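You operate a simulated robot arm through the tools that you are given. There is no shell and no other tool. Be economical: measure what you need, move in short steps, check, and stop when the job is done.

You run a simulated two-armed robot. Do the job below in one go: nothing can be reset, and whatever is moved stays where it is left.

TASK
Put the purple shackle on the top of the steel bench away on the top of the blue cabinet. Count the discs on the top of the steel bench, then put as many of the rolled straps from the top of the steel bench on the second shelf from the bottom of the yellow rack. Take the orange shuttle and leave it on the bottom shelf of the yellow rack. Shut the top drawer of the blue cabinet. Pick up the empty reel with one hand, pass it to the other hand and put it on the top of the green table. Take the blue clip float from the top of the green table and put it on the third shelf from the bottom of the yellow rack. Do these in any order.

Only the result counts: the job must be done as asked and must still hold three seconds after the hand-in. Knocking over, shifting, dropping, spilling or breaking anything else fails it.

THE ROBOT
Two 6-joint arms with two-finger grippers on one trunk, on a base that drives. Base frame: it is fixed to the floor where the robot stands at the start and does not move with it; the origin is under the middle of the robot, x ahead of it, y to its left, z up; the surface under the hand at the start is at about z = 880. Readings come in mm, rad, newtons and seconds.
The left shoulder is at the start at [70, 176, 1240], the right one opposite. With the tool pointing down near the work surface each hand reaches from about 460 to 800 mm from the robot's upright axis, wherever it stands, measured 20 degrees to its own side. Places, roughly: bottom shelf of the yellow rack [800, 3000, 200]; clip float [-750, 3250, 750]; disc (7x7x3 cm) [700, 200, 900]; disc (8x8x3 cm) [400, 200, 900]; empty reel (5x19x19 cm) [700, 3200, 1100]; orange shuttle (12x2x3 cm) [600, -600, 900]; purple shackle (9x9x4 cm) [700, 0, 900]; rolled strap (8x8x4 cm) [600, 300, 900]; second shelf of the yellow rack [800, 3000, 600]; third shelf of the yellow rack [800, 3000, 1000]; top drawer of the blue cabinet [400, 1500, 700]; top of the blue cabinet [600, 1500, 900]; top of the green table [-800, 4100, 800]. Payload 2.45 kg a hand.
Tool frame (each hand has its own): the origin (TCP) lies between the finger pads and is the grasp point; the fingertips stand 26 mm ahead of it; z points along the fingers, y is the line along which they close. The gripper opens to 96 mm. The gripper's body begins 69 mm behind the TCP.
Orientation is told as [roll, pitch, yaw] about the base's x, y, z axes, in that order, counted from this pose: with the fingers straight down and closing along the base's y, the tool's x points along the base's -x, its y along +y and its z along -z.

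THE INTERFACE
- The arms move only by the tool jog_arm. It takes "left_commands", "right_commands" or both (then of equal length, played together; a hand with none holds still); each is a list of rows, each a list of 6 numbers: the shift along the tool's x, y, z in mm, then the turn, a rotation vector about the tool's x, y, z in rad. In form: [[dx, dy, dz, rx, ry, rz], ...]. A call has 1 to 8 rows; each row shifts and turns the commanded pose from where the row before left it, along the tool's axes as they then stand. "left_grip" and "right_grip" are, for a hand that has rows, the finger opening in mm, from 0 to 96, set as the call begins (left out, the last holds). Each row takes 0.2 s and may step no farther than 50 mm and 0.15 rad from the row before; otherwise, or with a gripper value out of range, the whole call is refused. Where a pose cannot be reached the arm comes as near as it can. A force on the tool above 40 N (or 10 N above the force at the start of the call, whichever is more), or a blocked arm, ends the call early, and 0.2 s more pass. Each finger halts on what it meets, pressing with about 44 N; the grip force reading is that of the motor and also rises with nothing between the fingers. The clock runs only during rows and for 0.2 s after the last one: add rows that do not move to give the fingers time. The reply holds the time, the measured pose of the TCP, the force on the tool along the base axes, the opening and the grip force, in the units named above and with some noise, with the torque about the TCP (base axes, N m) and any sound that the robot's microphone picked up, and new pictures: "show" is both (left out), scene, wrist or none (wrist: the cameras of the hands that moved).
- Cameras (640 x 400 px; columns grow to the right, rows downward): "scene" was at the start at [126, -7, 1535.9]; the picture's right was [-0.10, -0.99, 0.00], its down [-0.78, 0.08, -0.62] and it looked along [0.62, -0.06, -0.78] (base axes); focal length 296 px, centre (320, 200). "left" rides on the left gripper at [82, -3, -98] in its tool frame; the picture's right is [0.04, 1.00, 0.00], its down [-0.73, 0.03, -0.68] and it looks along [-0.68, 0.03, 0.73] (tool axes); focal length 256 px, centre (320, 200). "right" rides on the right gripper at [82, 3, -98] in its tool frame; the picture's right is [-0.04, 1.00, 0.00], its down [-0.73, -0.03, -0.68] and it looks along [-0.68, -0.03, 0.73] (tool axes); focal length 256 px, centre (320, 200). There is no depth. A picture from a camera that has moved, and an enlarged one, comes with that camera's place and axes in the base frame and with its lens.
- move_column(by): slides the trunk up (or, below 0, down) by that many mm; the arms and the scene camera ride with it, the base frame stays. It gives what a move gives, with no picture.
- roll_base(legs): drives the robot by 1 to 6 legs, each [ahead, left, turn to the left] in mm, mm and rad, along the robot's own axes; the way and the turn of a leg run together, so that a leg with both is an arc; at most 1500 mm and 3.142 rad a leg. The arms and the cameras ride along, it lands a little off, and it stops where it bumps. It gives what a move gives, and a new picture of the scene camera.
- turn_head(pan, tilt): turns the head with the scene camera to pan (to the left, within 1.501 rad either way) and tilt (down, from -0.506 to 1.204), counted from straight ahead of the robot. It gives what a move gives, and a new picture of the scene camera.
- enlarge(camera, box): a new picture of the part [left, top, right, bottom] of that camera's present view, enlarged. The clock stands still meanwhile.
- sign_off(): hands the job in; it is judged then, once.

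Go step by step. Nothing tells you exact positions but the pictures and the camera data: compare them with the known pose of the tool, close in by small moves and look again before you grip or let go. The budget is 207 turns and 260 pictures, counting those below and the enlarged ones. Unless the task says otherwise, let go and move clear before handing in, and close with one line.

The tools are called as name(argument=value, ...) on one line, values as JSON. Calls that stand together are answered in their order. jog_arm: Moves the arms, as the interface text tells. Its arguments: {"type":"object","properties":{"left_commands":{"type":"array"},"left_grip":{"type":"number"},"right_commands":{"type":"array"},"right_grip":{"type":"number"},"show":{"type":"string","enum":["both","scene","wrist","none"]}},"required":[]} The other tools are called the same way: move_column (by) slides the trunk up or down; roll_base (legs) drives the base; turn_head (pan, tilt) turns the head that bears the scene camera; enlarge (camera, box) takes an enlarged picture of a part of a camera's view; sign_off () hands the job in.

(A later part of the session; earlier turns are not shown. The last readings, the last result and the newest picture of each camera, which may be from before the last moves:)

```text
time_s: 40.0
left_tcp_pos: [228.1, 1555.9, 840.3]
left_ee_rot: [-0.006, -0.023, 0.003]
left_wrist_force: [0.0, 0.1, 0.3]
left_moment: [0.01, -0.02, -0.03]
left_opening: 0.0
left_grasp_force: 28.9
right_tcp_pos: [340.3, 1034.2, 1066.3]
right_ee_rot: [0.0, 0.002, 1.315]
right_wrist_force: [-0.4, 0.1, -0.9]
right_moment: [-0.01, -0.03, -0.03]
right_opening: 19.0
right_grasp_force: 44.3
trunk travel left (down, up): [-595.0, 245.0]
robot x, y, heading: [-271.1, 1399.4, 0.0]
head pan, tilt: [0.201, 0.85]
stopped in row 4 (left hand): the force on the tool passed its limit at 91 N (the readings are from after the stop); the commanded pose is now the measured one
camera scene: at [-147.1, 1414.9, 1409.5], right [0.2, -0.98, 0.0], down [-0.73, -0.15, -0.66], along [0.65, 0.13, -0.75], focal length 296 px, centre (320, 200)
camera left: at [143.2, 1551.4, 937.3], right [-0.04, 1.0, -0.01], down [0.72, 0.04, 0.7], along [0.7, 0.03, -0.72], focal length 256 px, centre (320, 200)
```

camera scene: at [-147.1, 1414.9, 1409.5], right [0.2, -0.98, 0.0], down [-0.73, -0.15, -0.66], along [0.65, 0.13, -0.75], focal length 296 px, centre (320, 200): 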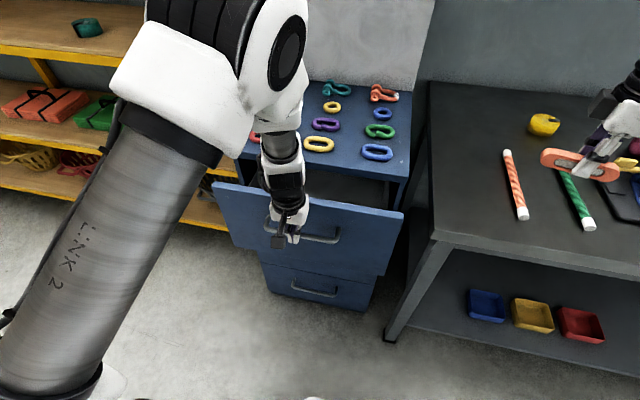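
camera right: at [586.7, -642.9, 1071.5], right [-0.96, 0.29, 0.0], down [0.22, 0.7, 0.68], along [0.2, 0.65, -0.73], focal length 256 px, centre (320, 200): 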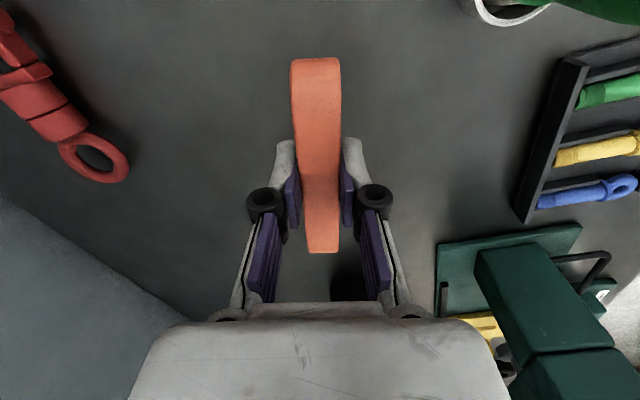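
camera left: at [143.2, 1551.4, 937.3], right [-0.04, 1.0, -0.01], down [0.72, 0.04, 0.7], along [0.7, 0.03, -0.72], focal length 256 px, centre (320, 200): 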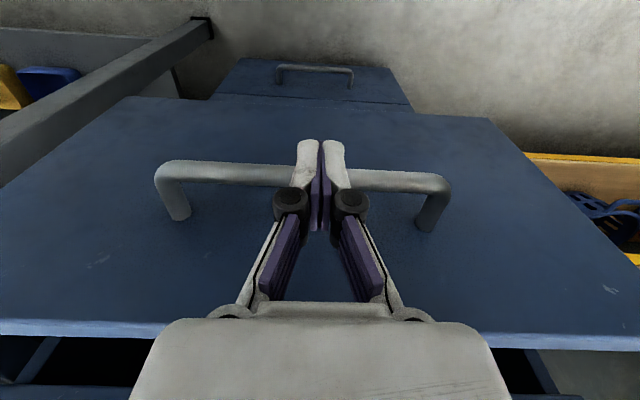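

The fingertips came down on the handle bar, which is nearer and higher than I judged (about [235, 1555, 808]). I lift, move back 35 mm, and lower again in front of it.

jog_arm(left_commands=[[0, 0, -25, 0, 0, 0], [40, 0, 0, 0, 0, 0], [0, 0, 25, 0, 0, 0], [0, 0, 20, 0, 0, 0]], show="wrist")

```text
time_s: 41.0
left_tcp_pos: [188.4, 1554.5, 818.2]
left_ee_rot: [-0.015, -0.022, 0.017]
left_wrist_force: [-1.3, 0.3, 0.2]
left_moment: [-0.01, 0.0, 0.0]
left_opening: 0.1
left_grasp_force: 28.9
right_tcp_pos: [341.1, 1032.8, 1064.4]
right_ee_rot: [0.001, -0.001, 1.314]
right_wrist_force: [0.5, -1.1, -0.6]
right_moment: [-0.01, -0.01, -0.02]
right_opening: 18.7
right_grasp_force: 44.4
trunk travel left (down, up): [-595.0, 245.0]
robot x, y, heading: [-274.4, 1394.7, 0.007]
head pan, tilt: [0.201, 0.85]
camera left: at [103.5, 1551.4, 915.5], right [-0.06, 1.0, -0.02], down [0.72, 0.05, 0.7], along [0.69, 0.03, -0.72], focal length 256 px, centre (320, 200)
```

left: 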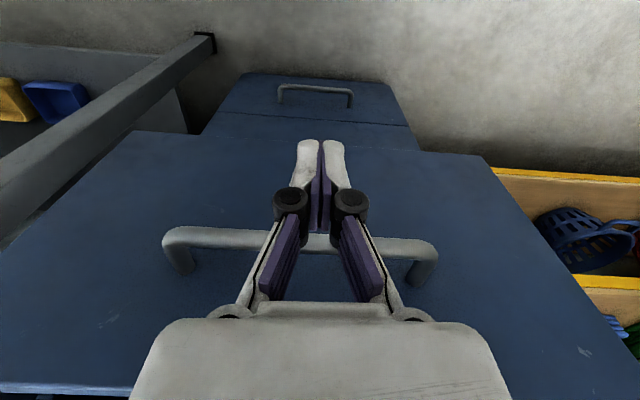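

The closed fingers are in front of the handle now. I push forward in small steps.

jog_arm(left_commands=[[-20, 0, 0, 0, 0, 0], [-20, 0, 0, 0, 0, 0], [-20, 0, 0, 0, 0, 0], [-20, 0, 0, 0, 0, 0], [-20, 0, 0, 0, 0, 0], [-20, 0, 0, 0, 0, 0]], show="both")

```text
time_s: 42.4
left_tcp_pos: [311.1, 1555.1, 820.2]
left_ee_rot: [-0.004, -0.024, 0.003]
left_wrist_force: [-0.1, 0.0, -0.4]
left_moment: [-0.02, 0.03, 0.01]
left_opening: 0.0
left_grasp_force: 29.1
right_tcp_pos: [341.2, 1033.6, 1063.7]
right_ee_rot: [0.002, -0.003, 1.314]
right_wrist_force: [-0.9, 0.2, 0.0]
right_moment: [0.0, 0.03, 0.01]
right_opening: 18.8
right_grasp_force: 44.2
trunk travel left (down, up): [-595.0, 245.0]
robot x, y, heading: [-272.4, 1399.2, 0.011]
head pan, tilt: [0.201, 0.85]
camera scene: at [-144.5, 1414.6, 1409.4], right [0.2, -0.98, 0.0], down [-0.74, -0.15, -0.66], along [0.65, 0.14, -0.75], focal length 296 px, centre (320, 200)
camera left: at [225.0, 1551.6, 918.0], right [-0.04, 1.0, -0.01], down [0.72, 0.03, 0.7], along [0.69, 0.03, -0.72], focal length 256 px, centre (320, 200)
```

scene: 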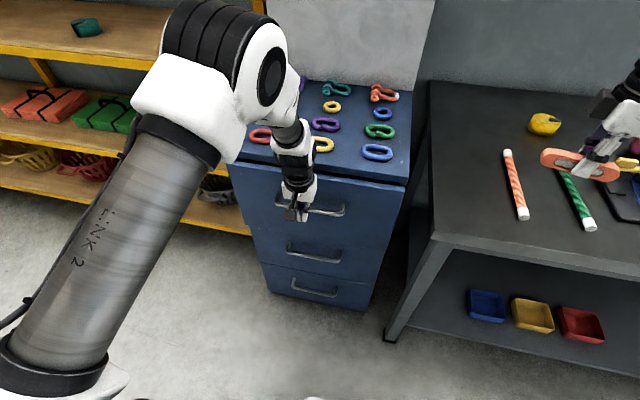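
left: 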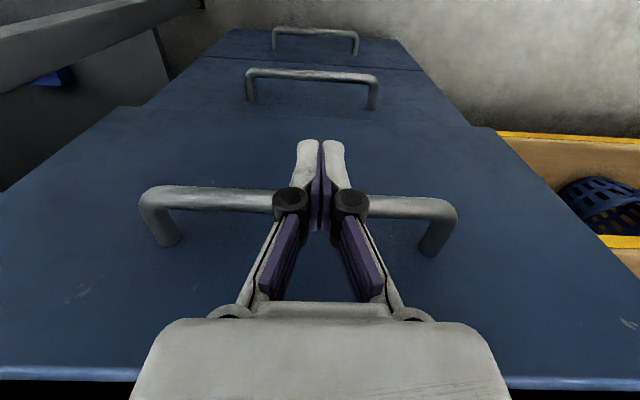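

The drawer slides in easily and looks nearly closed; I push on until resistance.

jog_arm(left_commands=[[-10, 0, 0, 0, 0, 0], [-10, 0, 0, 0, 0, 0], [-10, 0, 0, 0, 0, 0], [-10, 0, 0, 0, 0, 0], [-10, 0, 0, 0, 0, 0], [-10, 0, 0, 0, 0, 0]], show="both")

```text
time_s: 43.4
left_tcp_pos: [335.0, 1556.0, 817.3]
left_ee_rot: [-0.002, 0.003, 0.005]
left_wrist_force: [-21.6, -0.3, 9.8]
left_moment: [-0.09, 0.08, -0.08]
left_opening: 5.9
left_grasp_force: 28.8
right_tcp_pos: [340.2, 1034.1, 1064.8]
right_ee_rot: [-0.001, -0.001, 1.317]
right_wrist_force: [0.8, 0.1, -1.0]
right_moment: [0.04, 0.07, 0.0]
right_opening: 18.7
right_grasp_force: 43.9
trunk travel left (down, up): [-595.0, 245.0]
robot x, y, heading: [-272.0, 1399.3, 0.008]
head pan, tilt: [0.201, 0.85]
stopped in row 4 (left hand): the force on the tool passed its limit at 50 N (the readings are from after the stop); the commanded pose is now the measured one
camera scene: at [-147.6, 1414.5, 1409.8], right [0.21, -0.98, 0.0], down [-0.73, -0.15, -0.66], along [0.65, 0.14, -0.75], focal length 296 px, centre (320, 200)
camera left: at [252.0, 1552.4, 917.0], right [-0.04, 1.0, 0.0], down [0.74, 0.03, 0.68], along [0.67, 0.03, -0.74], focal length 256 px, centre (320, 200)
```

scene: 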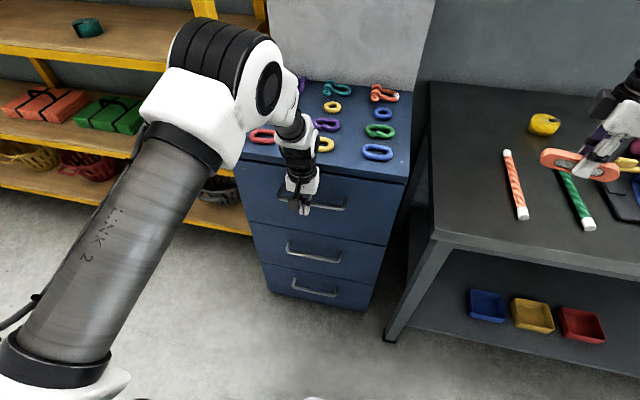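
left: 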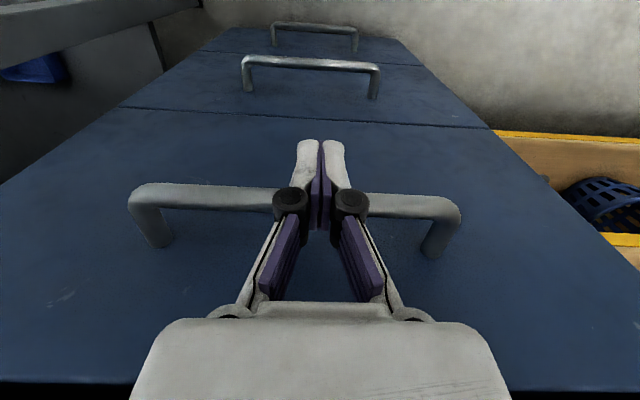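

The top drawer is now flush with the others. I withdraw the hand, raise it and the trunk, and go back to the bench for the yellow strap near [737, 917] with the left hand.

jog_arm(left_commands=[[20, 0, 0, 0, 0, 0], [40, 0, 0, 0, 0, 0], [40, 0, 0, 0, 0, 0], [0, 0, -50, 0, 0, 0], [0, 0, -50, 0, 0, 0], [-30, 0, -50, 0, 0, 0], [-40, 0, -20, 0, 0, 0]], show="scene")

move_column(by=130)

```text
refused: row 6 steps farther than a row can; nothing moved
```

```text
time_s: 44.9
left_tcp_pos: [337.5, 1556.8, 948.1]
left_ee_rot: [-0.001, -0.002, 0.003]
left_wrist_force: [0.9, 0.2, 0.9]
left_moment: [-0.01, 0.01, 0.0]
left_opening: 0.0
left_grasp_force: 28.3
right_tcp_pos: [341.9, 1032.8, 1195.0]
right_ee_rot: [0.003, 0.0, 1.316]
right_wrist_force: [-0.2, -0.3, -0.4]
right_moment: [-0.02, 0.03, 0.01]
right_opening: 18.8
right_grasp_force: 44.1
trunk travel left (down, up): [-725.0, 115.0]
robot x, y, heading: [-273.1, 1400.3, 0.009]
head pan, tilt: [0.201, 0.85]
```

The hand rose with the trunk without catching anything by the force readings. I pull it back and up and check the drawer.

jog_arm(left_commands=[[40, 0, 0, 0, 0, 0], [20, 0, -40, 0, 0, 0], [0, 0, -50, 0, 0, 0], [0, 0, -50, 0, 0, 0], [-20, 0, -40, 0, 0, 0], [-40, 0, 0, 0, 0, 0], [-40, 0, 0, 0, 0, 0]], left_grip=94, show="scene")

roll_base(legs=[[0, -670, 0], [230, 0, 0]])

```text
time_s: 46.5
left_tcp_pos: [381.2, 1552.8, 1124.4]
left_ee_rot: [-0.004, 0.0, 0.006]
left_wrist_force: [-0.5, 0.1, 0.7]
left_moment: [-0.01, 0.03, 0.01]
left_opening: 94.3
left_grasp_force: 0.2
right_tcp_pos: [342.1, 1034.0, 1194.0]
right_ee_rot: [0.004, 0.002, 1.315]
right_wrist_force: [0.2, -0.4, -0.3]
right_moment: [0.01, -0.02, -0.02]
right_opening: 18.6
right_grasp_force: 43.7
trunk travel left (down, up): [-725.0, 115.0]
robot x, y, heading: [-273.2, 1397.5, 0.006]
head pan, tilt: [0.201, 0.85]
camera scene: at [-143.6, 1414.7, 1539.2], right [0.21, -0.98, 0.0], down [-0.74, -0.15, -0.66], along [0.64, 0.14, -0.75], focal length 296 px, centre (320, 200)
```

scene: 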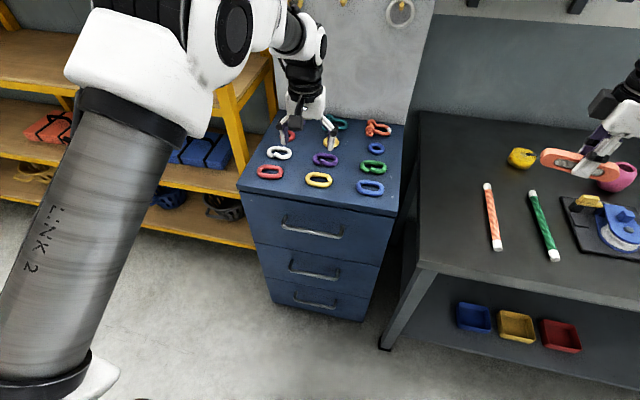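

```text
time_s: 51.6
left_tcp_pos: [612.9, 881.3, 1125.8]
left_ee_rot: [-0.002, -0.001, 0.009]
left_wrist_force: [-0.5, 0.1, 0.5]
left_moment: [0.02, 0.03, -0.05]
left_opening: 93.8
left_grasp_force: 0.0
right_tcp_pos: [576.1, 363.0, 1195.3]
right_ee_rot: [0.001, 0.0, 1.32]
right_wrist_force: [-0.3, 0.0, -0.7]
right_moment: [0.0, -0.05, -0.01]
right_opening: 18.6
right_grasp_force: 44.2
trunk travel left (down, up): [-725.0, 115.0]
robot x, y, heading: [-36.4, 725.8, 0.012]
head pan, tilt: [0.201, 0.85]
camera scene: at [87.8, 741.2, 1539.6], right [0.21, -0.98, 0.0], down [-0.73, -0.16, -0.66], along [0.65, 0.14, -0.75], focal length 296 px, centre (320, 200)
```

scene: 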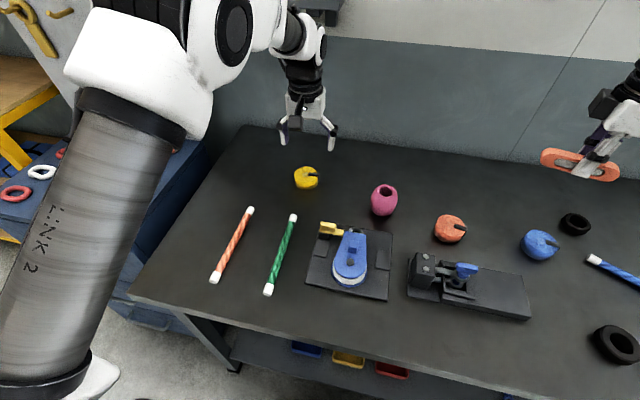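

The drawer is shut, and this view of the whole bench confirms just two discs, so two straps. The yellow strap is near [721, 922]; I bring the left hand above it.

jog_arm(left_commands=[[-26, 14, 35, 0, 0, 0], [-26, 14, 35, 0, 0, 0], [-26, 13, 35, 0, 0, 0]], left_grip=96, show="wrist")

```text
time_s: 52.4
left_tcp_pos: [692.5, 922.9, 1017.0]
left_ee_rot: [-0.004, 0.0, 0.007]
left_wrist_force: [0.3, -0.2, -0.6]
left_moment: [-0.02, 0.03, -0.04]
left_opening: 96.1
left_grasp_force: 0.1
right_tcp_pos: [578.0, 363.0, 1194.6]
right_ee_rot: [0.002, 0.002, 1.322]
right_wrist_force: [0.1, 0.3, -0.7]
right_moment: [0.04, 0.02, -0.02]
right_opening: 18.6
right_grasp_force: 44.2
trunk travel left (down, up): [-725.0, 115.0]
robot x, y, heading: [-34.1, 722.5, 0.009]
head pan, tilt: [0.201, 0.85]
camera left: at [609.2, 918.2, 1116.8], right [-0.05, 1.0, 0.0], down [0.73, 0.04, 0.68], along [0.68, 0.03, -0.73], focal length 256 px, centre (320, 200)
```

left: 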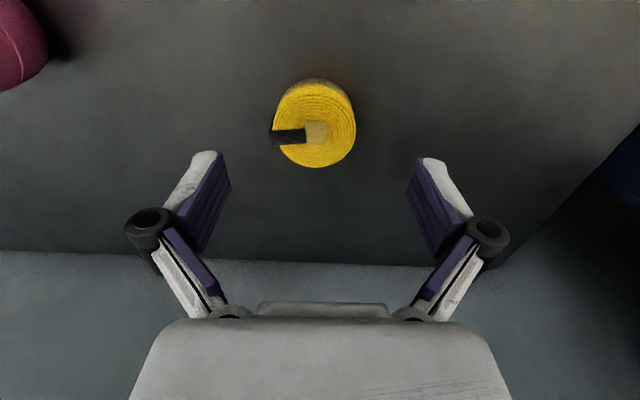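

Strap centre is at about [711, 917]. I tilt the left tool forward about 0.6 rad now, so the strap can be held flat when reaching into the shelf later.

jog_arm(left_commands=[[0, 0, 0, 0, -0.15, 0], [0, 0, 0, 0, -0.15, 0], [0, 0, 0, 0, -0.15, 0], [0, 0, 0, 0, -0.15, 0]], left_grip=96, show="both")

```text
time_s: 53.4
left_tcp_pos: [689.9, 921.6, 1020.2]
left_ee_rot: [-0.002, -0.602, 0.008]
left_wrist_force: [-0.6, -0.4, 0.7]
left_moment: [0.02, -0.02, -0.02]
left_opening: 96.3
left_grasp_force: 0.0
right_tcp_pos: [576.6, 362.7, 1194.5]
right_ee_rot: [0.001, 0.001, 1.32]
right_wrist_force: [-0.5, 0.7, -0.8]
right_moment: [0.02, -0.03, -0.02]
right_opening: 18.6
right_grasp_force: 44.2
trunk travel left (down, up): [-725.0, 115.0]
robot x, y, heading: [-38.0, 731.3, 0.011]
head pan, tilt: [0.201, 0.85]
camera scene: at [88.4, 741.1, 1539.6], right [0.21, -0.98, 0.0], down [-0.73, -0.16, -0.66], along [0.65, 0.14, -0.75], focal length 296 px, centre (320, 200)
camera left: at [565.4, 917.4, 1056.3], right [-0.04, 1.0, -0.02], down [0.22, 0.03, 0.98], along [0.97, 0.03, -0.22], focal length 256 px, centre (320, 200)
```

scene: 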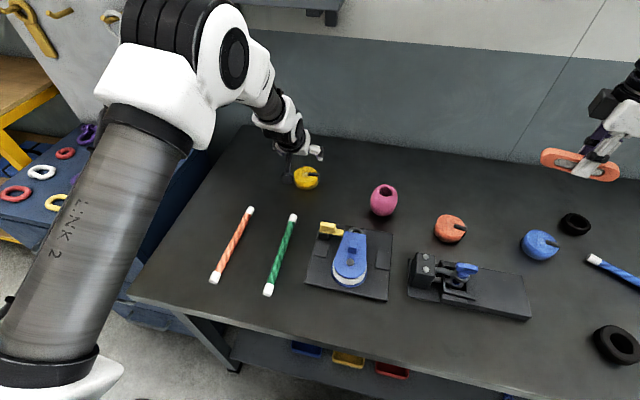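
left: 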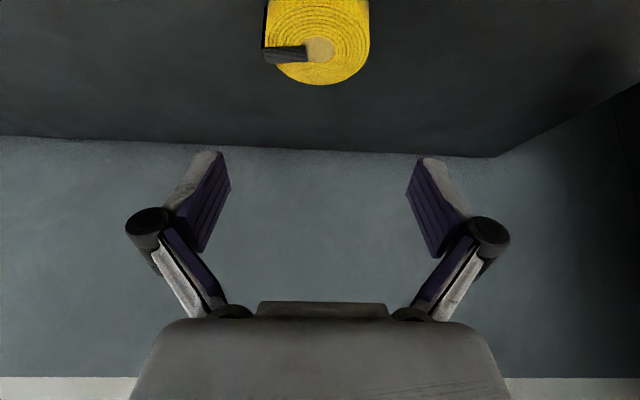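

Tilted view gives the strap at [710, 918]. I lower along the vertical to just above it.

jog_arm(left_commands=[[11.5, -2, 34.5, 0, 0, 0], [11.5, -2, 34.5, 0, 0, 0]], show="wrist")

```text
time_s: 54.0
left_tcp_pos: [711.1, 920.1, 948.7]
left_ee_rot: [-0.006, -0.601, 0.012]
left_wrist_force: [0.2, -0.8, 0.4]
left_moment: [-0.02, 0.0, 0.03]
left_opening: 95.9
left_grasp_force: 0.1
right_tcp_pos: [578.9, 361.7, 1193.7]
right_ee_rot: [0.001, 0.003, 1.322]
right_wrist_force: [0.7, 1.0, -0.7]
right_moment: [-0.02, 0.05, -0.02]
right_opening: 18.7
right_grasp_force: 43.9
trunk travel left (down, up): [-725.0, 115.0]
robot x, y, heading: [-38.9, 725.0, 0.009]
head pan, tilt: [0.201, 0.85]
camera left: at [587.6, 915.1, 986.0], right [-0.04, 1.0, -0.03], down [0.22, 0.03, 0.97], along [0.97, 0.03, -0.22], focal length 256 px, centre (320, 200)
```

left: 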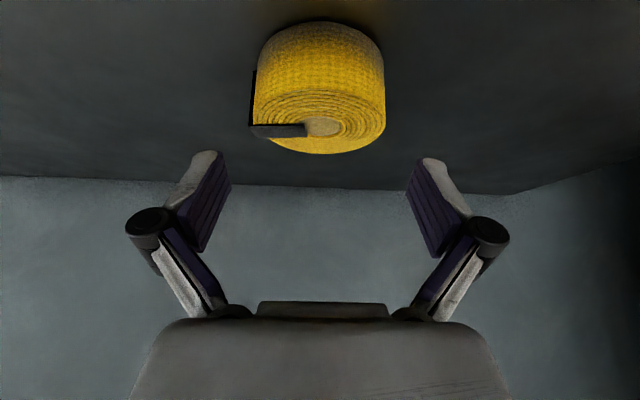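

Aligned. I lower the last 36 mm and then close.

jog_arm(left_commands=[[10.2, -1, 15, 0, 0, 0], [10.2, 0, 15, 0, 0, 0]], show="wrist")

jog_arm(left_commands=[[0, 0, 0, 0, 0, 0], [0, 0, 0, 0, 0, 0]], left_grip=40, show="wrist")

```text
time_s: 54.6
left_tcp_pos: [712.2, 918.0, 913.4]
left_ee_rot: [-0.003, -0.599, 0.011]
left_wrist_force: [0.7, 0.1, 0.5]
left_moment: [-0.02, 0.01, 0.0]
left_opening: 95.9
left_grasp_force: 0.1
right_tcp_pos: [577.1, 365.4, 1194.8]
right_ee_rot: [0.002, -0.002, 1.319]
right_wrist_force: [0.3, 0.9, 0.6]
right_moment: [-0.04, 0.0, 0.02]
right_opening: 18.6
right_grasp_force: 43.9
trunk travel left (down, up): [-725.0, 115.0]
robot x, y, heading: [-36.2, 721.1, 0.006]
head pan, tilt: [0.201, 0.85]
camera left: at [587.4, 913.2, 949.3], right [-0.04, 1.0, -0.03], down [0.22, 0.03, 0.97], along [0.97, 0.03, -0.22], focal length 256 px, centre (320, 200)
```

left: 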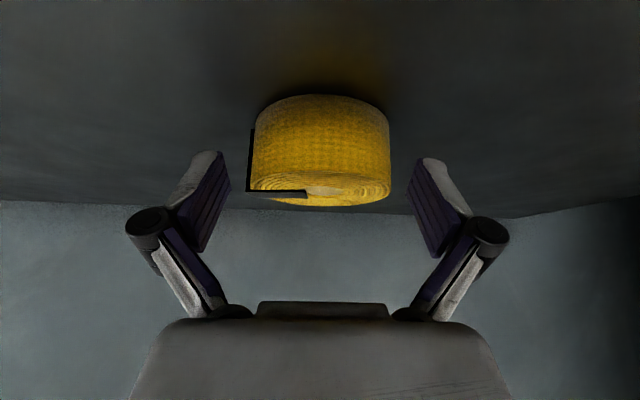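

```text
time_s: 55.2
left_tcp_pos: [711.0, 916.3, 916.5]
left_ee_rot: [-0.005, -0.602, 0.011]
left_wrist_force: [-2.1, 0.8, 5.2]
left_moment: [0.12, -0.15, 0.06]
left_opening: 74.8
left_grasp_force: 44.2
right_tcp_pos: [577.1, 362.7, 1195.1]
right_ee_rot: [0.001, -0.001, 1.321]
right_wrist_force: [0.0, 0.5, 0.3]
right_moment: [-0.02, 0.0, 0.0]
right_opening: 18.8
right_grasp_force: 44.5
trunk travel left (down, up): [-725.0, 115.0]
robot x, y, heading: [-35.5, 724.9, 0.012]
head pan, tilt: [0.201, 0.85]
camera left: at [585.9, 913.0, 951.0], right [-0.04, 1.0, -0.03], down [0.22, 0.03, 0.97], along [0.97, 0.03, -0.22], focal length 256 px, centre (320, 200)
```

left: 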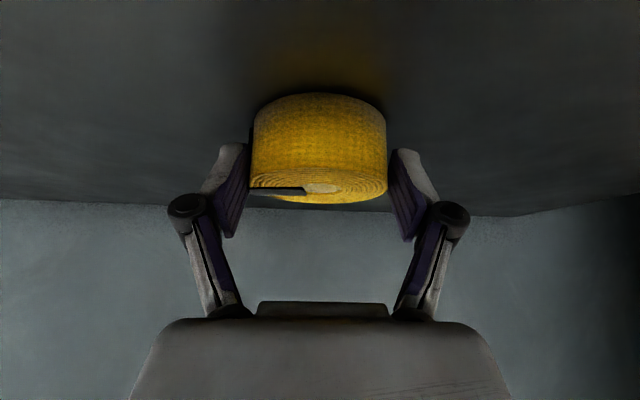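

The yellow strap is held (75 mm, 44 N). I lift it straight up.

jog_arm(left_commands=[[-11, 0, -16, 0, 0, 0], [-25.5, 0, -37, 0, 0, 0], [-25.5, 0, -37, 0, 0, 0], [-25.5, 0, -37, 0, 0, 0], [-25.5, 0, -37, 0, 0, 0]], show="wrist")

roll_base(legs=[[-300, 0, 0], [0, 1300, 0]])

turn_head(pan=0.7, tilt=0.6)

```text
time_s: 56.4
left_tcp_pos: [708.1, 914.1, 1114.2]
left_ee_rot: [-0.003, -0.601, 0.01]
left_wrist_force: [-0.6, -0.3, -2.0]
left_moment: [-0.01, 0.02, -0.01]
left_opening: 74.6
left_grasp_force: 43.9
right_tcp_pos: [576.4, 361.7, 1195.4]
right_ee_rot: [0.0, -0.001, 1.319]
right_wrist_force: [-0.4, 0.0, -0.6]
right_moment: [-0.01, -0.05, -0.02]
right_opening: 18.7
right_grasp_force: 44.3
trunk travel left (down, up): [-725.0, 115.0]
robot x, y, heading: [-38.7, 722.2, 0.008]
head pan, tilt: [0.201, 0.85]
camera left: at [583.5, 908.1, 1149.5], right [-0.04, 1.0, -0.03], down [0.22, 0.03, 0.97], along [0.97, 0.03, -0.22], focal length 256 px, centre (320, 200)
```

left: 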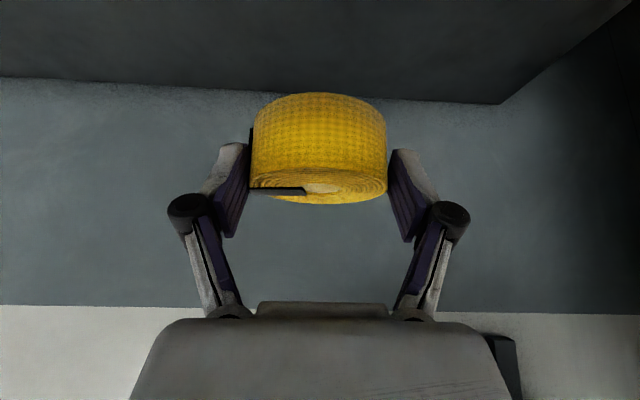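

```text
time_s: 64.5
left_tcp_pos: [388.0, 2207.1, 1111.9]
left_ee_rot: [-0.003, -0.6, 0.014]
left_wrist_force: [-0.5, -0.1, -2.0]
left_moment: [0.0, 0.03, 0.0]
left_opening: 74.7
left_grasp_force: 43.6
right_tcp_pos: [258.6, 1653.6, 1194.6]
right_ee_rot: [0.003, 0.0, 1.325]
right_wrist_force: [0.4, -0.6, -0.4]
right_moment: [-0.02, 0.03, 0.0]
right_opening: 18.6
right_grasp_force: 43.9
trunk travel left (down, up): [-725.0, 115.0]
robot x, y, heading: [-358.0, 2011.6, 0.016]
head pan, tilt: [0.201, 0.85]
camera scene: at [-230.9, 2030.3, 1539.4], right [0.21, -0.98, 0.0], down [-0.73, -0.16, -0.66], along [0.64, 0.14, -0.75], focal length 296 px, centre (320, 200)
```

scene: 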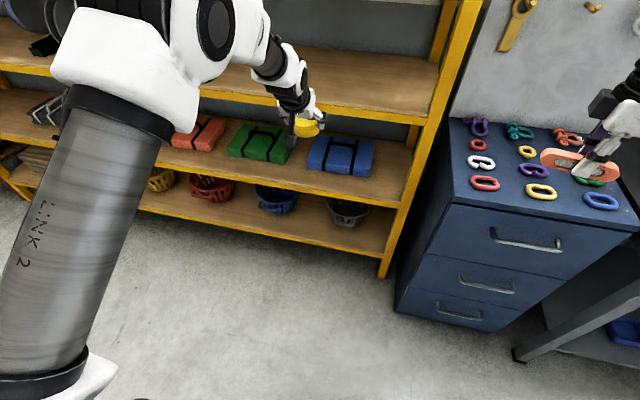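

```text
time_s: 65.5
left_tcp_pos: [387.7, 2205.6, 1112.7]
left_ee_rot: [-0.003, -0.602, 0.016]
left_wrist_force: [-0.3, 0.4, -2.4]
left_moment: [0.04, 0.02, -0.04]
left_opening: 74.3
left_grasp_force: 44.0
right_tcp_pos: [258.8, 1654.4, 1194.1]
right_ee_rot: [0.003, -0.001, 1.326]
right_wrist_force: [-0.1, -0.7, -0.2]
right_moment: [0.0, 0.02, -0.06]
right_opening: 18.7
right_grasp_force: 43.9
trunk travel left (down, up): [-725.0, 115.0]
robot x, y, heading: [-356.8, 2011.2, 0.014]
head pan, tilt: [0.7, 0.6]
camera scene: at [-240.5, 2071.7, 1560.3], right [0.66, -0.76, 0.0], down [-0.43, -0.37, -0.82], along [0.62, 0.54, -0.57], focal length 296 px, centre (320, 200)
```

scene: 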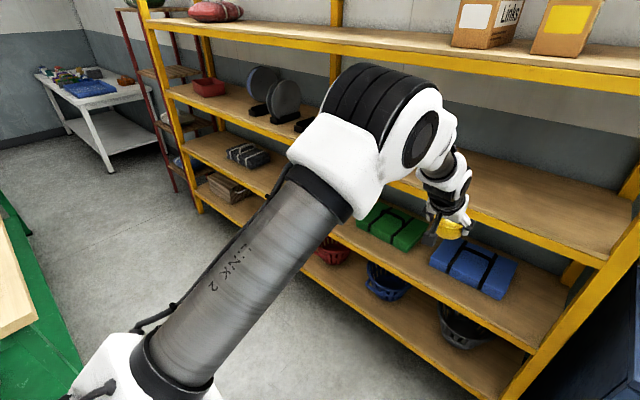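

The rack runs from about y = 1836 to 4260 with its front near x = 630; the second shelf seems free between the orange case and the grey item (y ≈ 3100–3600). I drive along to look at it face on.

roll_base(legs=[[0, 600, 0]])

turn_head(pan=0.35, tilt=0.55)

```text
time_s: 68.9
left_tcp_pos: [377.4, 2814.7, 1112.9]
left_ee_rot: [-0.002, -0.599, 0.017]
left_wrist_force: [0.0, 0.0, -1.5]
left_moment: [0.01, -0.01, 0.01]
left_opening: 74.7
left_grasp_force: 44.1
right_tcp_pos: [249.7, 2264.0, 1195.0]
right_ee_rot: [0.002, 0.0, 1.327]
right_wrist_force: [0.6, 1.3, 0.0]
right_moment: [0.0, 0.03, 0.03]
right_opening: 18.5
right_grasp_force: 44.0
trunk travel left (down, up): [-725.0, 115.0]
robot x, y, heading: [-369.8, 2623.8, 0.019]
head pan, tilt: [0.7, 0.6]
camera scene: at [-250.9, 2679.3, 1560.3], right [0.66, -0.75, 0.0], down [-0.43, -0.37, -0.83], along [0.62, 0.54, -0.56], focal length 296 px, centre (320, 200)
```

scene: 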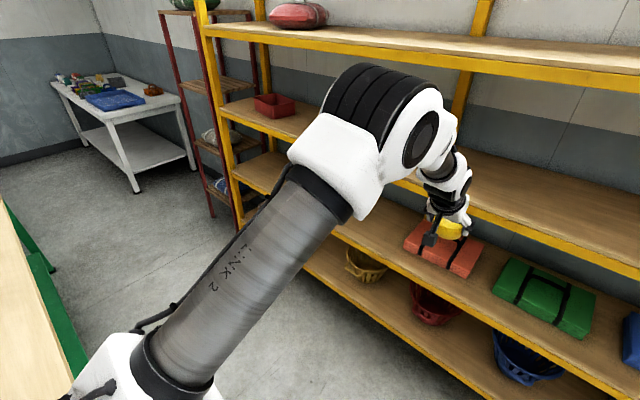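

```text
time_s: 69.7
left_tcp_pos: [376.7, 2816.1, 1111.6]
left_ee_rot: [-0.004, -0.6, 0.019]
left_wrist_force: [-0.3, 0.8, -1.9]
left_moment: [0.03, 0.04, 0.0]
left_opening: 74.2
left_grasp_force: 43.7
right_tcp_pos: [249.7, 2265.0, 1195.1]
right_ee_rot: [0.003, 0.0, 1.327]
right_wrist_force: [-0.7, 0.1, -0.2]
right_moment: [0.0, 0.01, 0.02]
right_opening: 18.7
right_grasp_force: 43.8
trunk travel left (down, up): [-725.0, 115.0]
robot x, y, heading: [-371.2, 2621.2, 0.019]
head pan, tilt: [0.351, 0.55]
camera scene: at [-233.8, 2654.7, 1564.8], right [0.36, -0.93, 0.0], down [-0.49, -0.19, -0.85], along [0.79, 0.31, -0.52], focal length 296 px, centre (320, 200)
```

scene: 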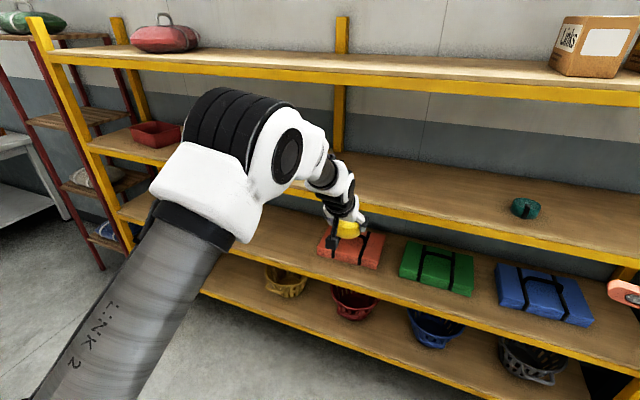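

Plan: base at about [-20, 2920]; the left hand sets the strap on shelf two near [725, 3150], and the right sets the shuttle on the bottom shelf between the red and blue baskets near y = 2670. First I retract the right hand, lower the trunk and move alongside.

jog_arm(right_commands=[[9.7, 38.8, 0, 0, 0, 0], [9.7, 38.8, 0, 0, 0, 0], [9.7, 38.8, 0, 0, 0, 0]], show="none")

roll_base(legs=[[150, 0, -0.019], [0, 310, 0]])

move_column(by=-245)

turn_head(pan=0.0, tilt=0.6)

```text
time_s: 70.5
left_tcp_pos: [376.0, 2815.9, 1113.6]
left_ee_rot: [-0.003, -0.602, 0.018]
left_wrist_force: [-0.9, -0.4, -1.3]
left_moment: [0.02, 0.01, 0.03]
left_opening: 74.2
left_grasp_force: 43.8
right_tcp_pos: [129.2, 2263.4, 1195.2]
right_ee_rot: [-0.001, -0.001, 1.327]
right_wrist_force: [0.4, 0.2, 0.9]
right_moment: [-0.03, -0.03, 0.0]
right_opening: 18.5
right_grasp_force: 43.7
trunk travel left (down, up): [-725.0, 115.0]
robot x, y, heading: [-367.9, 2617.3, 0.013]
head pan, tilt: [0.351, 0.55]
```

```text
time_s: 73.5
left_tcp_pos: [528.8, 3085.1, 1112.7]
left_ee_rot: [-0.006, -0.599, 0.009]
left_wrist_force: [-0.3, 0.2, -1.5]
left_moment: [-0.01, 0.0, -0.02]
left_opening: 74.3
left_grasp_force: 43.8
right_tcp_pos: [277.6, 2533.7, 1196.5]
right_ee_rot: [-0.001, 0.001, 1.321]
right_wrist_force: [0.2, 0.5, -0.4]
right_moment: [-0.04, -0.01, -0.01]
right_opening: 18.5
right_grasp_force: 44.0
trunk travel left (down, up): [-725.0, 115.0]
robot x, y, heading: [-216.3, 2891.4, 0.01]
head pan, tilt: [0.351, 0.55]
stopped in leg 2: the robot was blocked; the commanded pose is now the measured one
camera scene: at [-84.0, 2928.9, 1564.9], right [0.35, -0.94, 0.0], down [-0.49, -0.19, -0.85], along [0.8, 0.3, -0.52], focal length 296 px, centre (320, 200)
```

scene: 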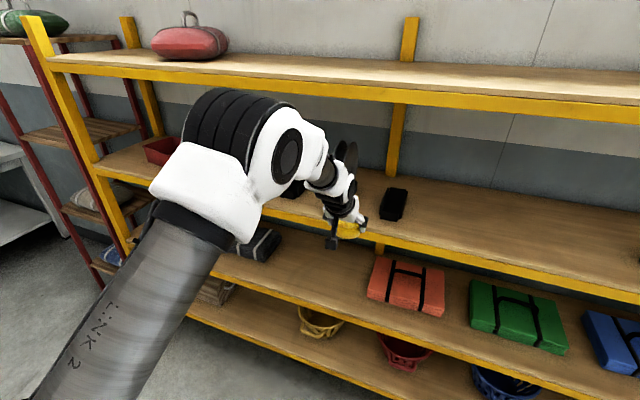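

```text
time_s: 76.0
left_tcp_pos: [529.0, 3081.3, 867.3]
left_ee_rot: [-0.003, -0.6, 0.008]
left_wrist_force: [0.6, -0.4, -2.5]
left_moment: [0.0, 0.04, 0.01]
left_opening: 74.1
left_grasp_force: 44.0
right_tcp_pos: [278.7, 2530.5, 949.4]
right_ee_rot: [0.002, 0.001, 1.321]
right_wrist_force: [0.1, 0.7, -0.7]
right_moment: [0.01, 0.0, -0.01]
right_opening: 18.7
right_grasp_force: 43.8
trunk travel left (down, up): [-480.0, 360.0]
robot x, y, heading: [-216.6, 2891.5, 0.011]
head pan, tilt: [0.351, 0.55]
```

```text
time_s: 76.8
left_tcp_pos: [530.0, 3081.3, 866.2]
left_ee_rot: [-0.004, -0.6, 0.009]
left_wrist_force: [-1.2, -0.2, -1.0]
left_moment: [-0.02, 0.02, 0.03]
left_opening: 74.4
left_grasp_force: 44.3
right_tcp_pos: [279.1, 2531.6, 950.3]
right_ee_rot: [0.0, 0.0, 1.319]
right_wrist_force: [-0.6, 0.6, -0.7]
right_moment: [0.0, 0.01, 0.0]
right_opening: 18.8
right_grasp_force: 43.7
trunk travel left (down, up): [-480.0, 360.0]
robot x, y, heading: [-216.6, 2893.5, 0.012]
head pan, tilt: [0.0, 0.6]
camera scene: at [-77.9, 2894.2, 1315.3], right [0.01, -1.0, 0.0], down [-0.57, -0.01, -0.82], along [0.82, 0.01, -0.57], focal length 296 px, centre (320, 200)
```

scene: 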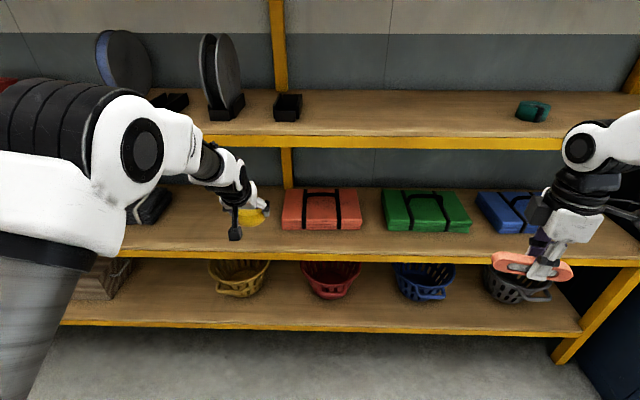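

The base touched something at its left rear (the green table's corner leg, most likely), so I will go forward before moving left. First the left hand comes down to shelf-two height.

jog_arm(left_commands=[[24, 0, 35, 0, 0, 0], [24, 0, 35, 0, 0, 0], [24, 0, 35, 0, 0, 0], [24, 0, 35, 0, 0, 0]], show="none")

roll_base(legs=[[90, 0, -0.01], [0, 110, 0]])

```text
time_s: 77.8
left_tcp_pos: [530.9, 3084.0, 692.3]
left_ee_rot: [-0.006, -0.598, 0.014]
left_wrist_force: [-0.7, 0.7, -2.5]
left_moment: [0.01, 0.03, 0.0]
left_opening: 74.0
left_grasp_force: 43.7
right_tcp_pos: [278.8, 2530.1, 950.5]
right_ee_rot: [0.002, 0.001, 1.319]
right_wrist_force: [-0.5, -1.1, 0.1]
right_moment: [-0.07, 0.01, 0.01]
right_opening: 18.6
right_grasp_force: 44.1
trunk travel left (down, up): [-480.0, 360.0]
robot x, y, heading: [-216.0, 2892.1, 0.01]
head pan, tilt: [0.0, 0.6]
```

```text
time_s: 79.7
left_tcp_pos: [622.0, 3186.0, 693.8]
left_ee_rot: [-0.004, -0.6, 0.0]
left_wrist_force: [0.3, 0.0, -1.9]
left_moment: [-0.03, 0.02, 0.02]
left_opening: 74.0
left_grasp_force: 43.7
right_tcp_pos: [365.2, 2634.5, 950.1]
right_ee_rot: [-0.001, 0.0, 1.31]
right_wrist_force: [0.2, 1.5, 0.3]
right_moment: [-0.02, 0.01, -0.01]
right_opening: 18.8
right_grasp_force: 44.2
trunk travel left (down, up): [-480.0, 360.0]
robot x, y, heading: [-126.9, 3002.1, 0.004]
head pan, tilt: [0.0, 0.6]
camera scene: at [12.9, 3002.6, 1315.3], right [0.0, -1.0, 0.0], down [-0.57, 0.0, -0.82], along [0.82, 0.0, -0.57], focal length 296 px, centre (320, 200)
```

scene: 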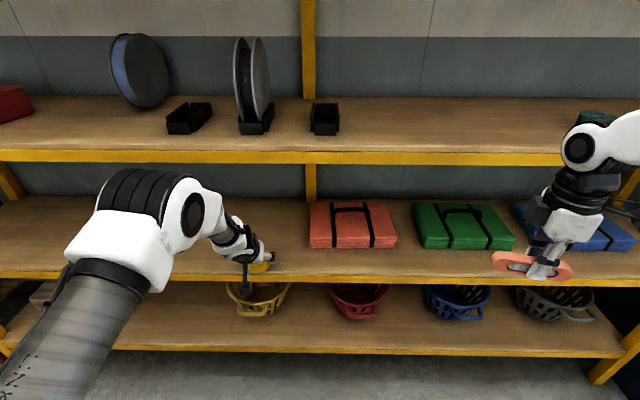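

The strap is in front of the free part of shelf two. I drive 95 mm forward to bring it over the shelf.

roll_base(legs=[[95, 0, -0.004]])

enlarge(camera="left", box=[0, 0, 640, 400])

```text
time_s: 80.9
left_tcp_pos: [716.7, 3182.7, 694.2]
left_ee_rot: [-0.004, -0.597, -0.002]
left_wrist_force: [0.7, -1.2, -1.9]
left_moment: [-0.01, -0.01, -0.02]
left_opening: 73.9
left_grasp_force: 44.3
right_tcp_pos: [459.0, 2633.5, 950.3]
right_ee_rot: [0.002, -0.001, 1.306]
right_wrist_force: [0.6, -0.3, -0.5]
right_moment: [-0.02, 0.02, 0.01]
right_opening: 18.4
right_grasp_force: 43.6
trunk travel left (down, up): [-480.0, 360.0]
robot x, y, heading: [-33.7, 3000.4, 0.002]
head pan, tilt: [0.0, 0.6]
camera scene: at [106.9, 3001.3, 1315.2], right [0.0, -1.0, 0.0], down [-0.57, 0.0, -0.82], along [0.82, 0.0, -0.57], focal length 296 px, centre (320, 200)
```

scene: 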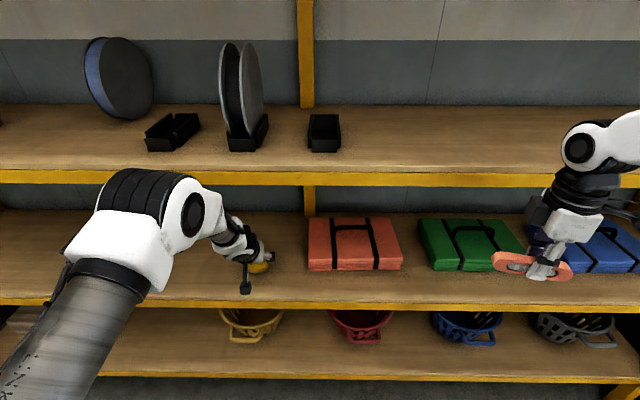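

```text
1.00 times, centred on (320, 200) of left (not enlarged: the box is as wide or as high as the picture)
camera zoom: at [591.3, 3180.0, 729.3], right [-0.03, 1.0, -0.03], down [0.22, 0.03, 0.97], along [0.97, 0.02, -0.23], focal length 256 px, centre (320, 200)
```

zoom: 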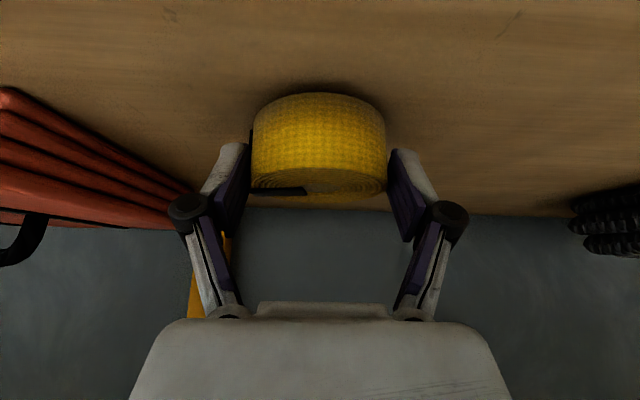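

Clear shelf beneath. I lower 38 mm, then small steps until touch.

jog_arm(left_commands=[[10.8, 0, 15.6, 0, 0, 0], [10.8, 0, 15.6, 0, 0, 0], [2.3, 0, 3.3, 0, 0, 0], [2.3, 0, 3.3, 0, 0, 0], [2.3, 0, 3.3, 0, 0, 0]], show="wrist")

```text
time_s: 81.5
left_tcp_pos: [716.8, 3181.1, 673.0]
left_ee_rot: [0.001, -0.617, -0.004]
left_wrist_force: [-9.8, 0.3, 28.7]
left_moment: [-0.35, 0.35, -0.31]
left_opening: 74.2
left_grasp_force: 25.6
right_tcp_pos: [452.8, 2633.0, 952.3]
right_ee_rot: [-0.001, -0.002, 1.306]
right_wrist_force: [0.2, -0.3, -1.1]
right_moment: [-0.02, 0.0, 0.03]
right_opening: 18.8
right_grasp_force: 43.9
trunk travel left (down, up): [-480.0, 360.0]
robot x, y, heading: [-33.4, 3003.5, 0.002]
head pan, tilt: [0.0, 0.6]
stopped in row 2 (left hand): the force on the tool passed its limit at 100 N (the readings are from after the stop); the commanded pose is now the measured one
camera left: at [591.4, 3178.1, 706.4], right [-0.03, 1.0, -0.02], down [0.21, 0.03, 0.98], along [0.98, 0.02, -0.21], focal length 256 px, centre (320, 200)
```

left: 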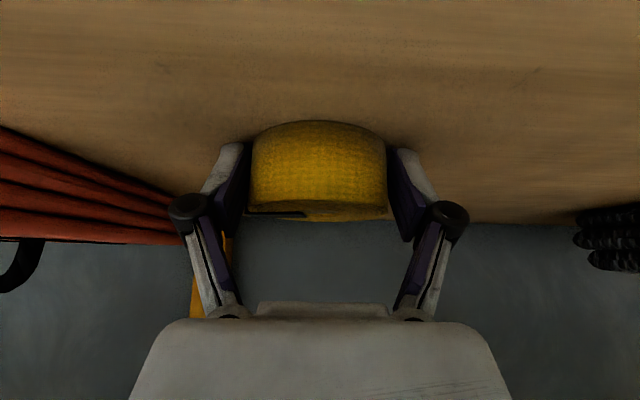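

The strap is down on the shelf (surface near 637). I relieve the pressure slightly and open.

jog_arm(left_commands=[[-1.1, 0, -1.6, 0, 0, 0], [0, 0, 0, 0, 0, 0]], show="none")

jog_arm(left_commands=[[0, 0, 0, 0, 0, 0], [0, 0, 0, 0, 0, 0]], left_grip=96, show="wrist")

```text
time_s: 82.1
left_tcp_pos: [716.2, 3181.9, 672.8]
left_ee_rot: [0.001, -0.614, -0.003]
left_wrist_force: [-4.8, 1.8, 29.1]
left_moment: [-0.17, -0.74, 0.13]
left_opening: 73.3
left_grasp_force: 44.0
right_tcp_pos: [454.7, 2632.9, 952.1]
right_ee_rot: [-0.003, -0.002, 1.308]
right_wrist_force: [0.2, 0.9, -0.9]
right_moment: [0.02, 0.0, -0.02]
right_opening: 18.7
right_grasp_force: 44.0
trunk travel left (down, up): [-480.0, 360.0]
robot x, y, heading: [-36.2, 3000.3, -0.001]
head pan, tilt: [0.0, 0.6]
```

```text
time_s: 82.7
left_tcp_pos: [715.7, 3182.2, 665.8]
left_ee_rot: [-0.002, -0.604, -0.003]
left_wrist_force: [-0.2, -0.3, -0.3]
left_moment: [0.03, -0.03, -0.01]
left_opening: 95.8
left_grasp_force: 0.0
right_tcp_pos: [459.2, 2634.7, 951.0]
right_ee_rot: [0.001, -0.001, 1.307]
right_wrist_force: [0.3, 0.2, -0.9]
right_moment: [0.03, 0.0, -0.03]
right_opening: 18.8
right_grasp_force: 43.9
trunk travel left (down, up): [-480.0, 360.0]
robot x, y, heading: [-32.3, 2999.1, -0.007]
head pan, tilt: [0.0, 0.6]
camera left: at [592.6, 3178.2, 701.3], right [-0.03, 1.0, -0.02], down [0.22, 0.03, 0.98], along [0.98, 0.02, -0.22], focal length 256 px, centre (320, 200)
```

left: 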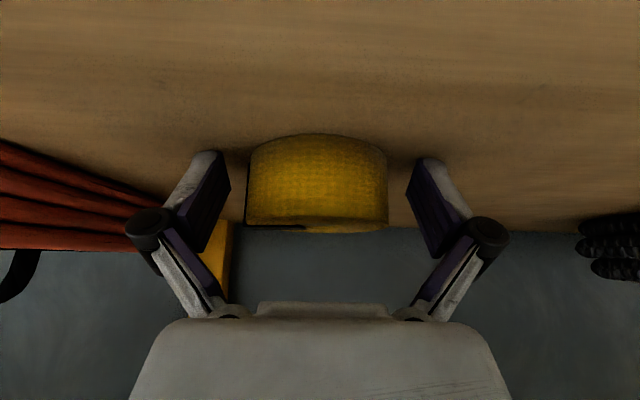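

The strap stands flat on shelf two. I lift the left hand off, then withdraw it out of the rack and look.

jog_arm(left_commands=[[-17, 0, -25, 0, 0, 0], [-17, 0, -25, 0, 0, 0], [38, 0, -26, 0, 0, 0], [38, 0, -26, 0, 0, 0], [38, 0, -26, 0, 0, 0], [38, 0, -26, 0, 0, 0]], show="scene")

roll_base(legs=[[-60, 0, 0]])

```text
time_s: 84.1
left_tcp_pos: [531.1, 3182.5, 728.0]
left_ee_rot: [0.0, -0.607, -0.004]
left_wrist_force: [-0.4, -0.4, -0.6]
left_moment: [0.01, -0.02, 0.02]
left_opening: 96.3
left_grasp_force: 0.1
right_tcp_pos: [458.4, 2633.3, 951.0]
right_ee_rot: [0.002, -0.001, 1.308]
right_wrist_force: [-1.0, 0.2, 0.4]
right_moment: [-0.02, -0.02, -0.01]
right_opening: 18.7
right_grasp_force: 44.4
trunk travel left (down, up): [-480.0, 360.0]
robot x, y, heading: [-34.8, 3002.1, -0.003]
head pan, tilt: [0.0, 0.6]
camera scene: at [104.2, 3000.9, 1315.5], right [0.0, -1.0, 0.0], down [-0.56, 0.0, -0.83], along [0.83, 0.0, -0.56], focal length 296 px, centre (320, 200)
```

scene: 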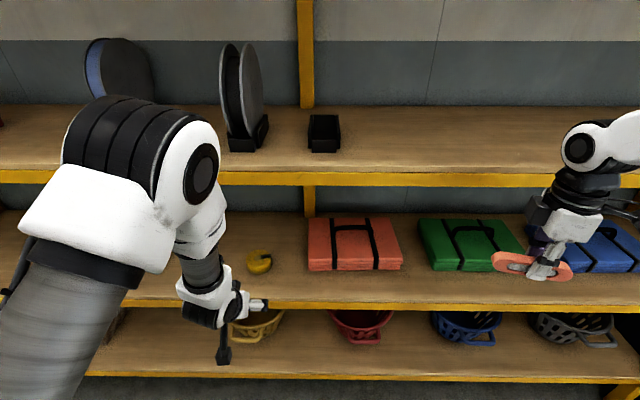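

```text
time_s: 85.0
left_tcp_pos: [470.0, 3182.6, 728.7]
left_ee_rot: [0.0, -0.609, -0.004]
left_wrist_force: [-0.2, -0.2, 0.6]
left_moment: [0.01, -0.02, 0.01]
left_opening: 96.1
left_grasp_force: 0.1
right_tcp_pos: [395.9, 2632.9, 951.5]
right_ee_rot: [0.0, -0.001, 1.306]
right_wrist_force: [-0.1, -0.1, 0.2]
right_moment: [0.02, -0.04, 0.0]
right_opening: 18.7
right_grasp_force: 44.3
trunk travel left (down, up): [-480.0, 360.0]
robot x, y, heading: [-96.8, 3003.8, -0.006]
head pan, tilt: [0.0, 0.6]
camera scene: at [42.6, 3001.2, 1315.6], right [0.0, -1.0, 0.0], down [-0.56, 0.0, -0.83], along [0.83, 0.0, -0.56], focal length 296 px, centre (320, 200)
```

scene: 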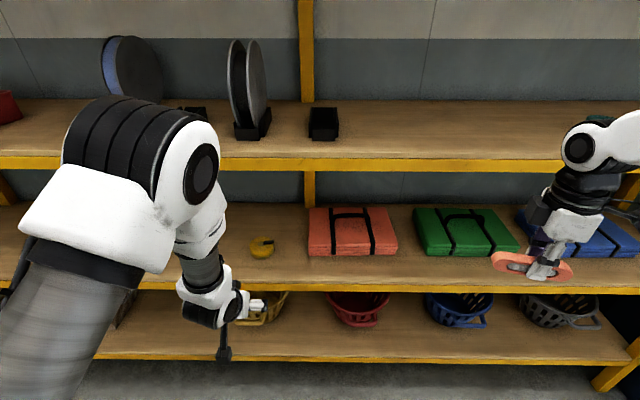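

Strap one is on shelf two. Now I lower the trunk for the bottom shelf and square up the right hand with a slight forward tilt.

move_column(by=-400)

jog_arm(right_commands=[[0, 0, 40, 0, 0, -0.13], [0, 0, 40, 0, 0, -0.13], [0, 0, 40, 0.15, 0, 0], [0, 0, 40, 0.15, 0, 0], [0, 0, 40, 0, 0, 0]], show="both")

```text
time_s: 88.9
left_tcp_pos: [472.7, 3181.0, 327.2]
left_ee_rot: [-0.002, -0.609, -0.005]
left_wrist_force: [-0.8, 0.5, 0.0]
left_moment: [-0.02, 0.02, 0.0]
left_opening: 96.0
left_grasp_force: 0.0
right_tcp_pos: [396.8, 2633.1, 549.8]
right_ee_rot: [0.003, 0.001, 1.304]
right_wrist_force: [-0.2, -0.8, 0.0]
right_moment: [-0.02, -0.01, -0.03]
right_opening: 18.7
right_grasp_force: 44.2
trunk travel left (down, up): [-80.0, 760.0]
robot x, y, heading: [-97.9, 2999.7, -0.007]
head pan, tilt: [0.0, 0.6]
```

```text
time_s: 90.1
left_tcp_pos: [474.2, 3180.8, 327.1]
left_ee_rot: [0.0, -0.606, -0.005]
left_wrist_force: [0.2, -0.8, 0.0]
left_moment: [-0.03, -0.01, 0.02]
left_opening: 96.2
left_grasp_force: 0.1
right_tcp_pos: [412.2, 2632.1, 352.4]
right_ee_rot: [-0.299, -0.003, 1.566]
right_wrist_force: [0.1, 0.2, 0.6]
right_moment: [0.02, 0.0, 0.02]
right_opening: 18.5
right_grasp_force: 43.7
trunk travel left (down, up): [-80.0, 760.0]
robot x, y, heading: [-90.4, 3001.3, -0.007]
head pan, tilt: [0.0, 0.6]
camera scene: at [44.5, 3001.1, 915.4], right [0.0, -1.0, 0.0], down [-0.57, 0.0, -0.82], along [0.82, 0.0, -0.57], focal length 296 px, centre (320, 200)
camera right: at [380.9, 2549.3, 445.3], right [-0.95, 0.05, -0.29], down [-0.17, 0.73, 0.66], along [0.25, 0.68, -0.69], focal length 256 px, centre (320, 200)
```

scene: 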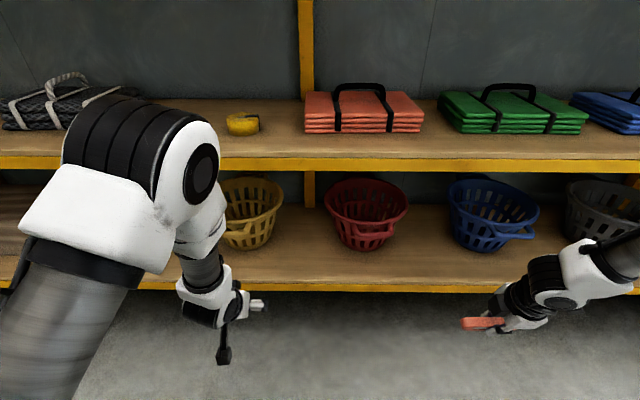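
right: 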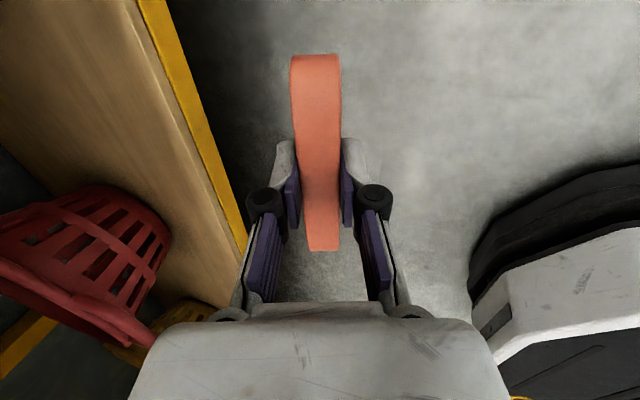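

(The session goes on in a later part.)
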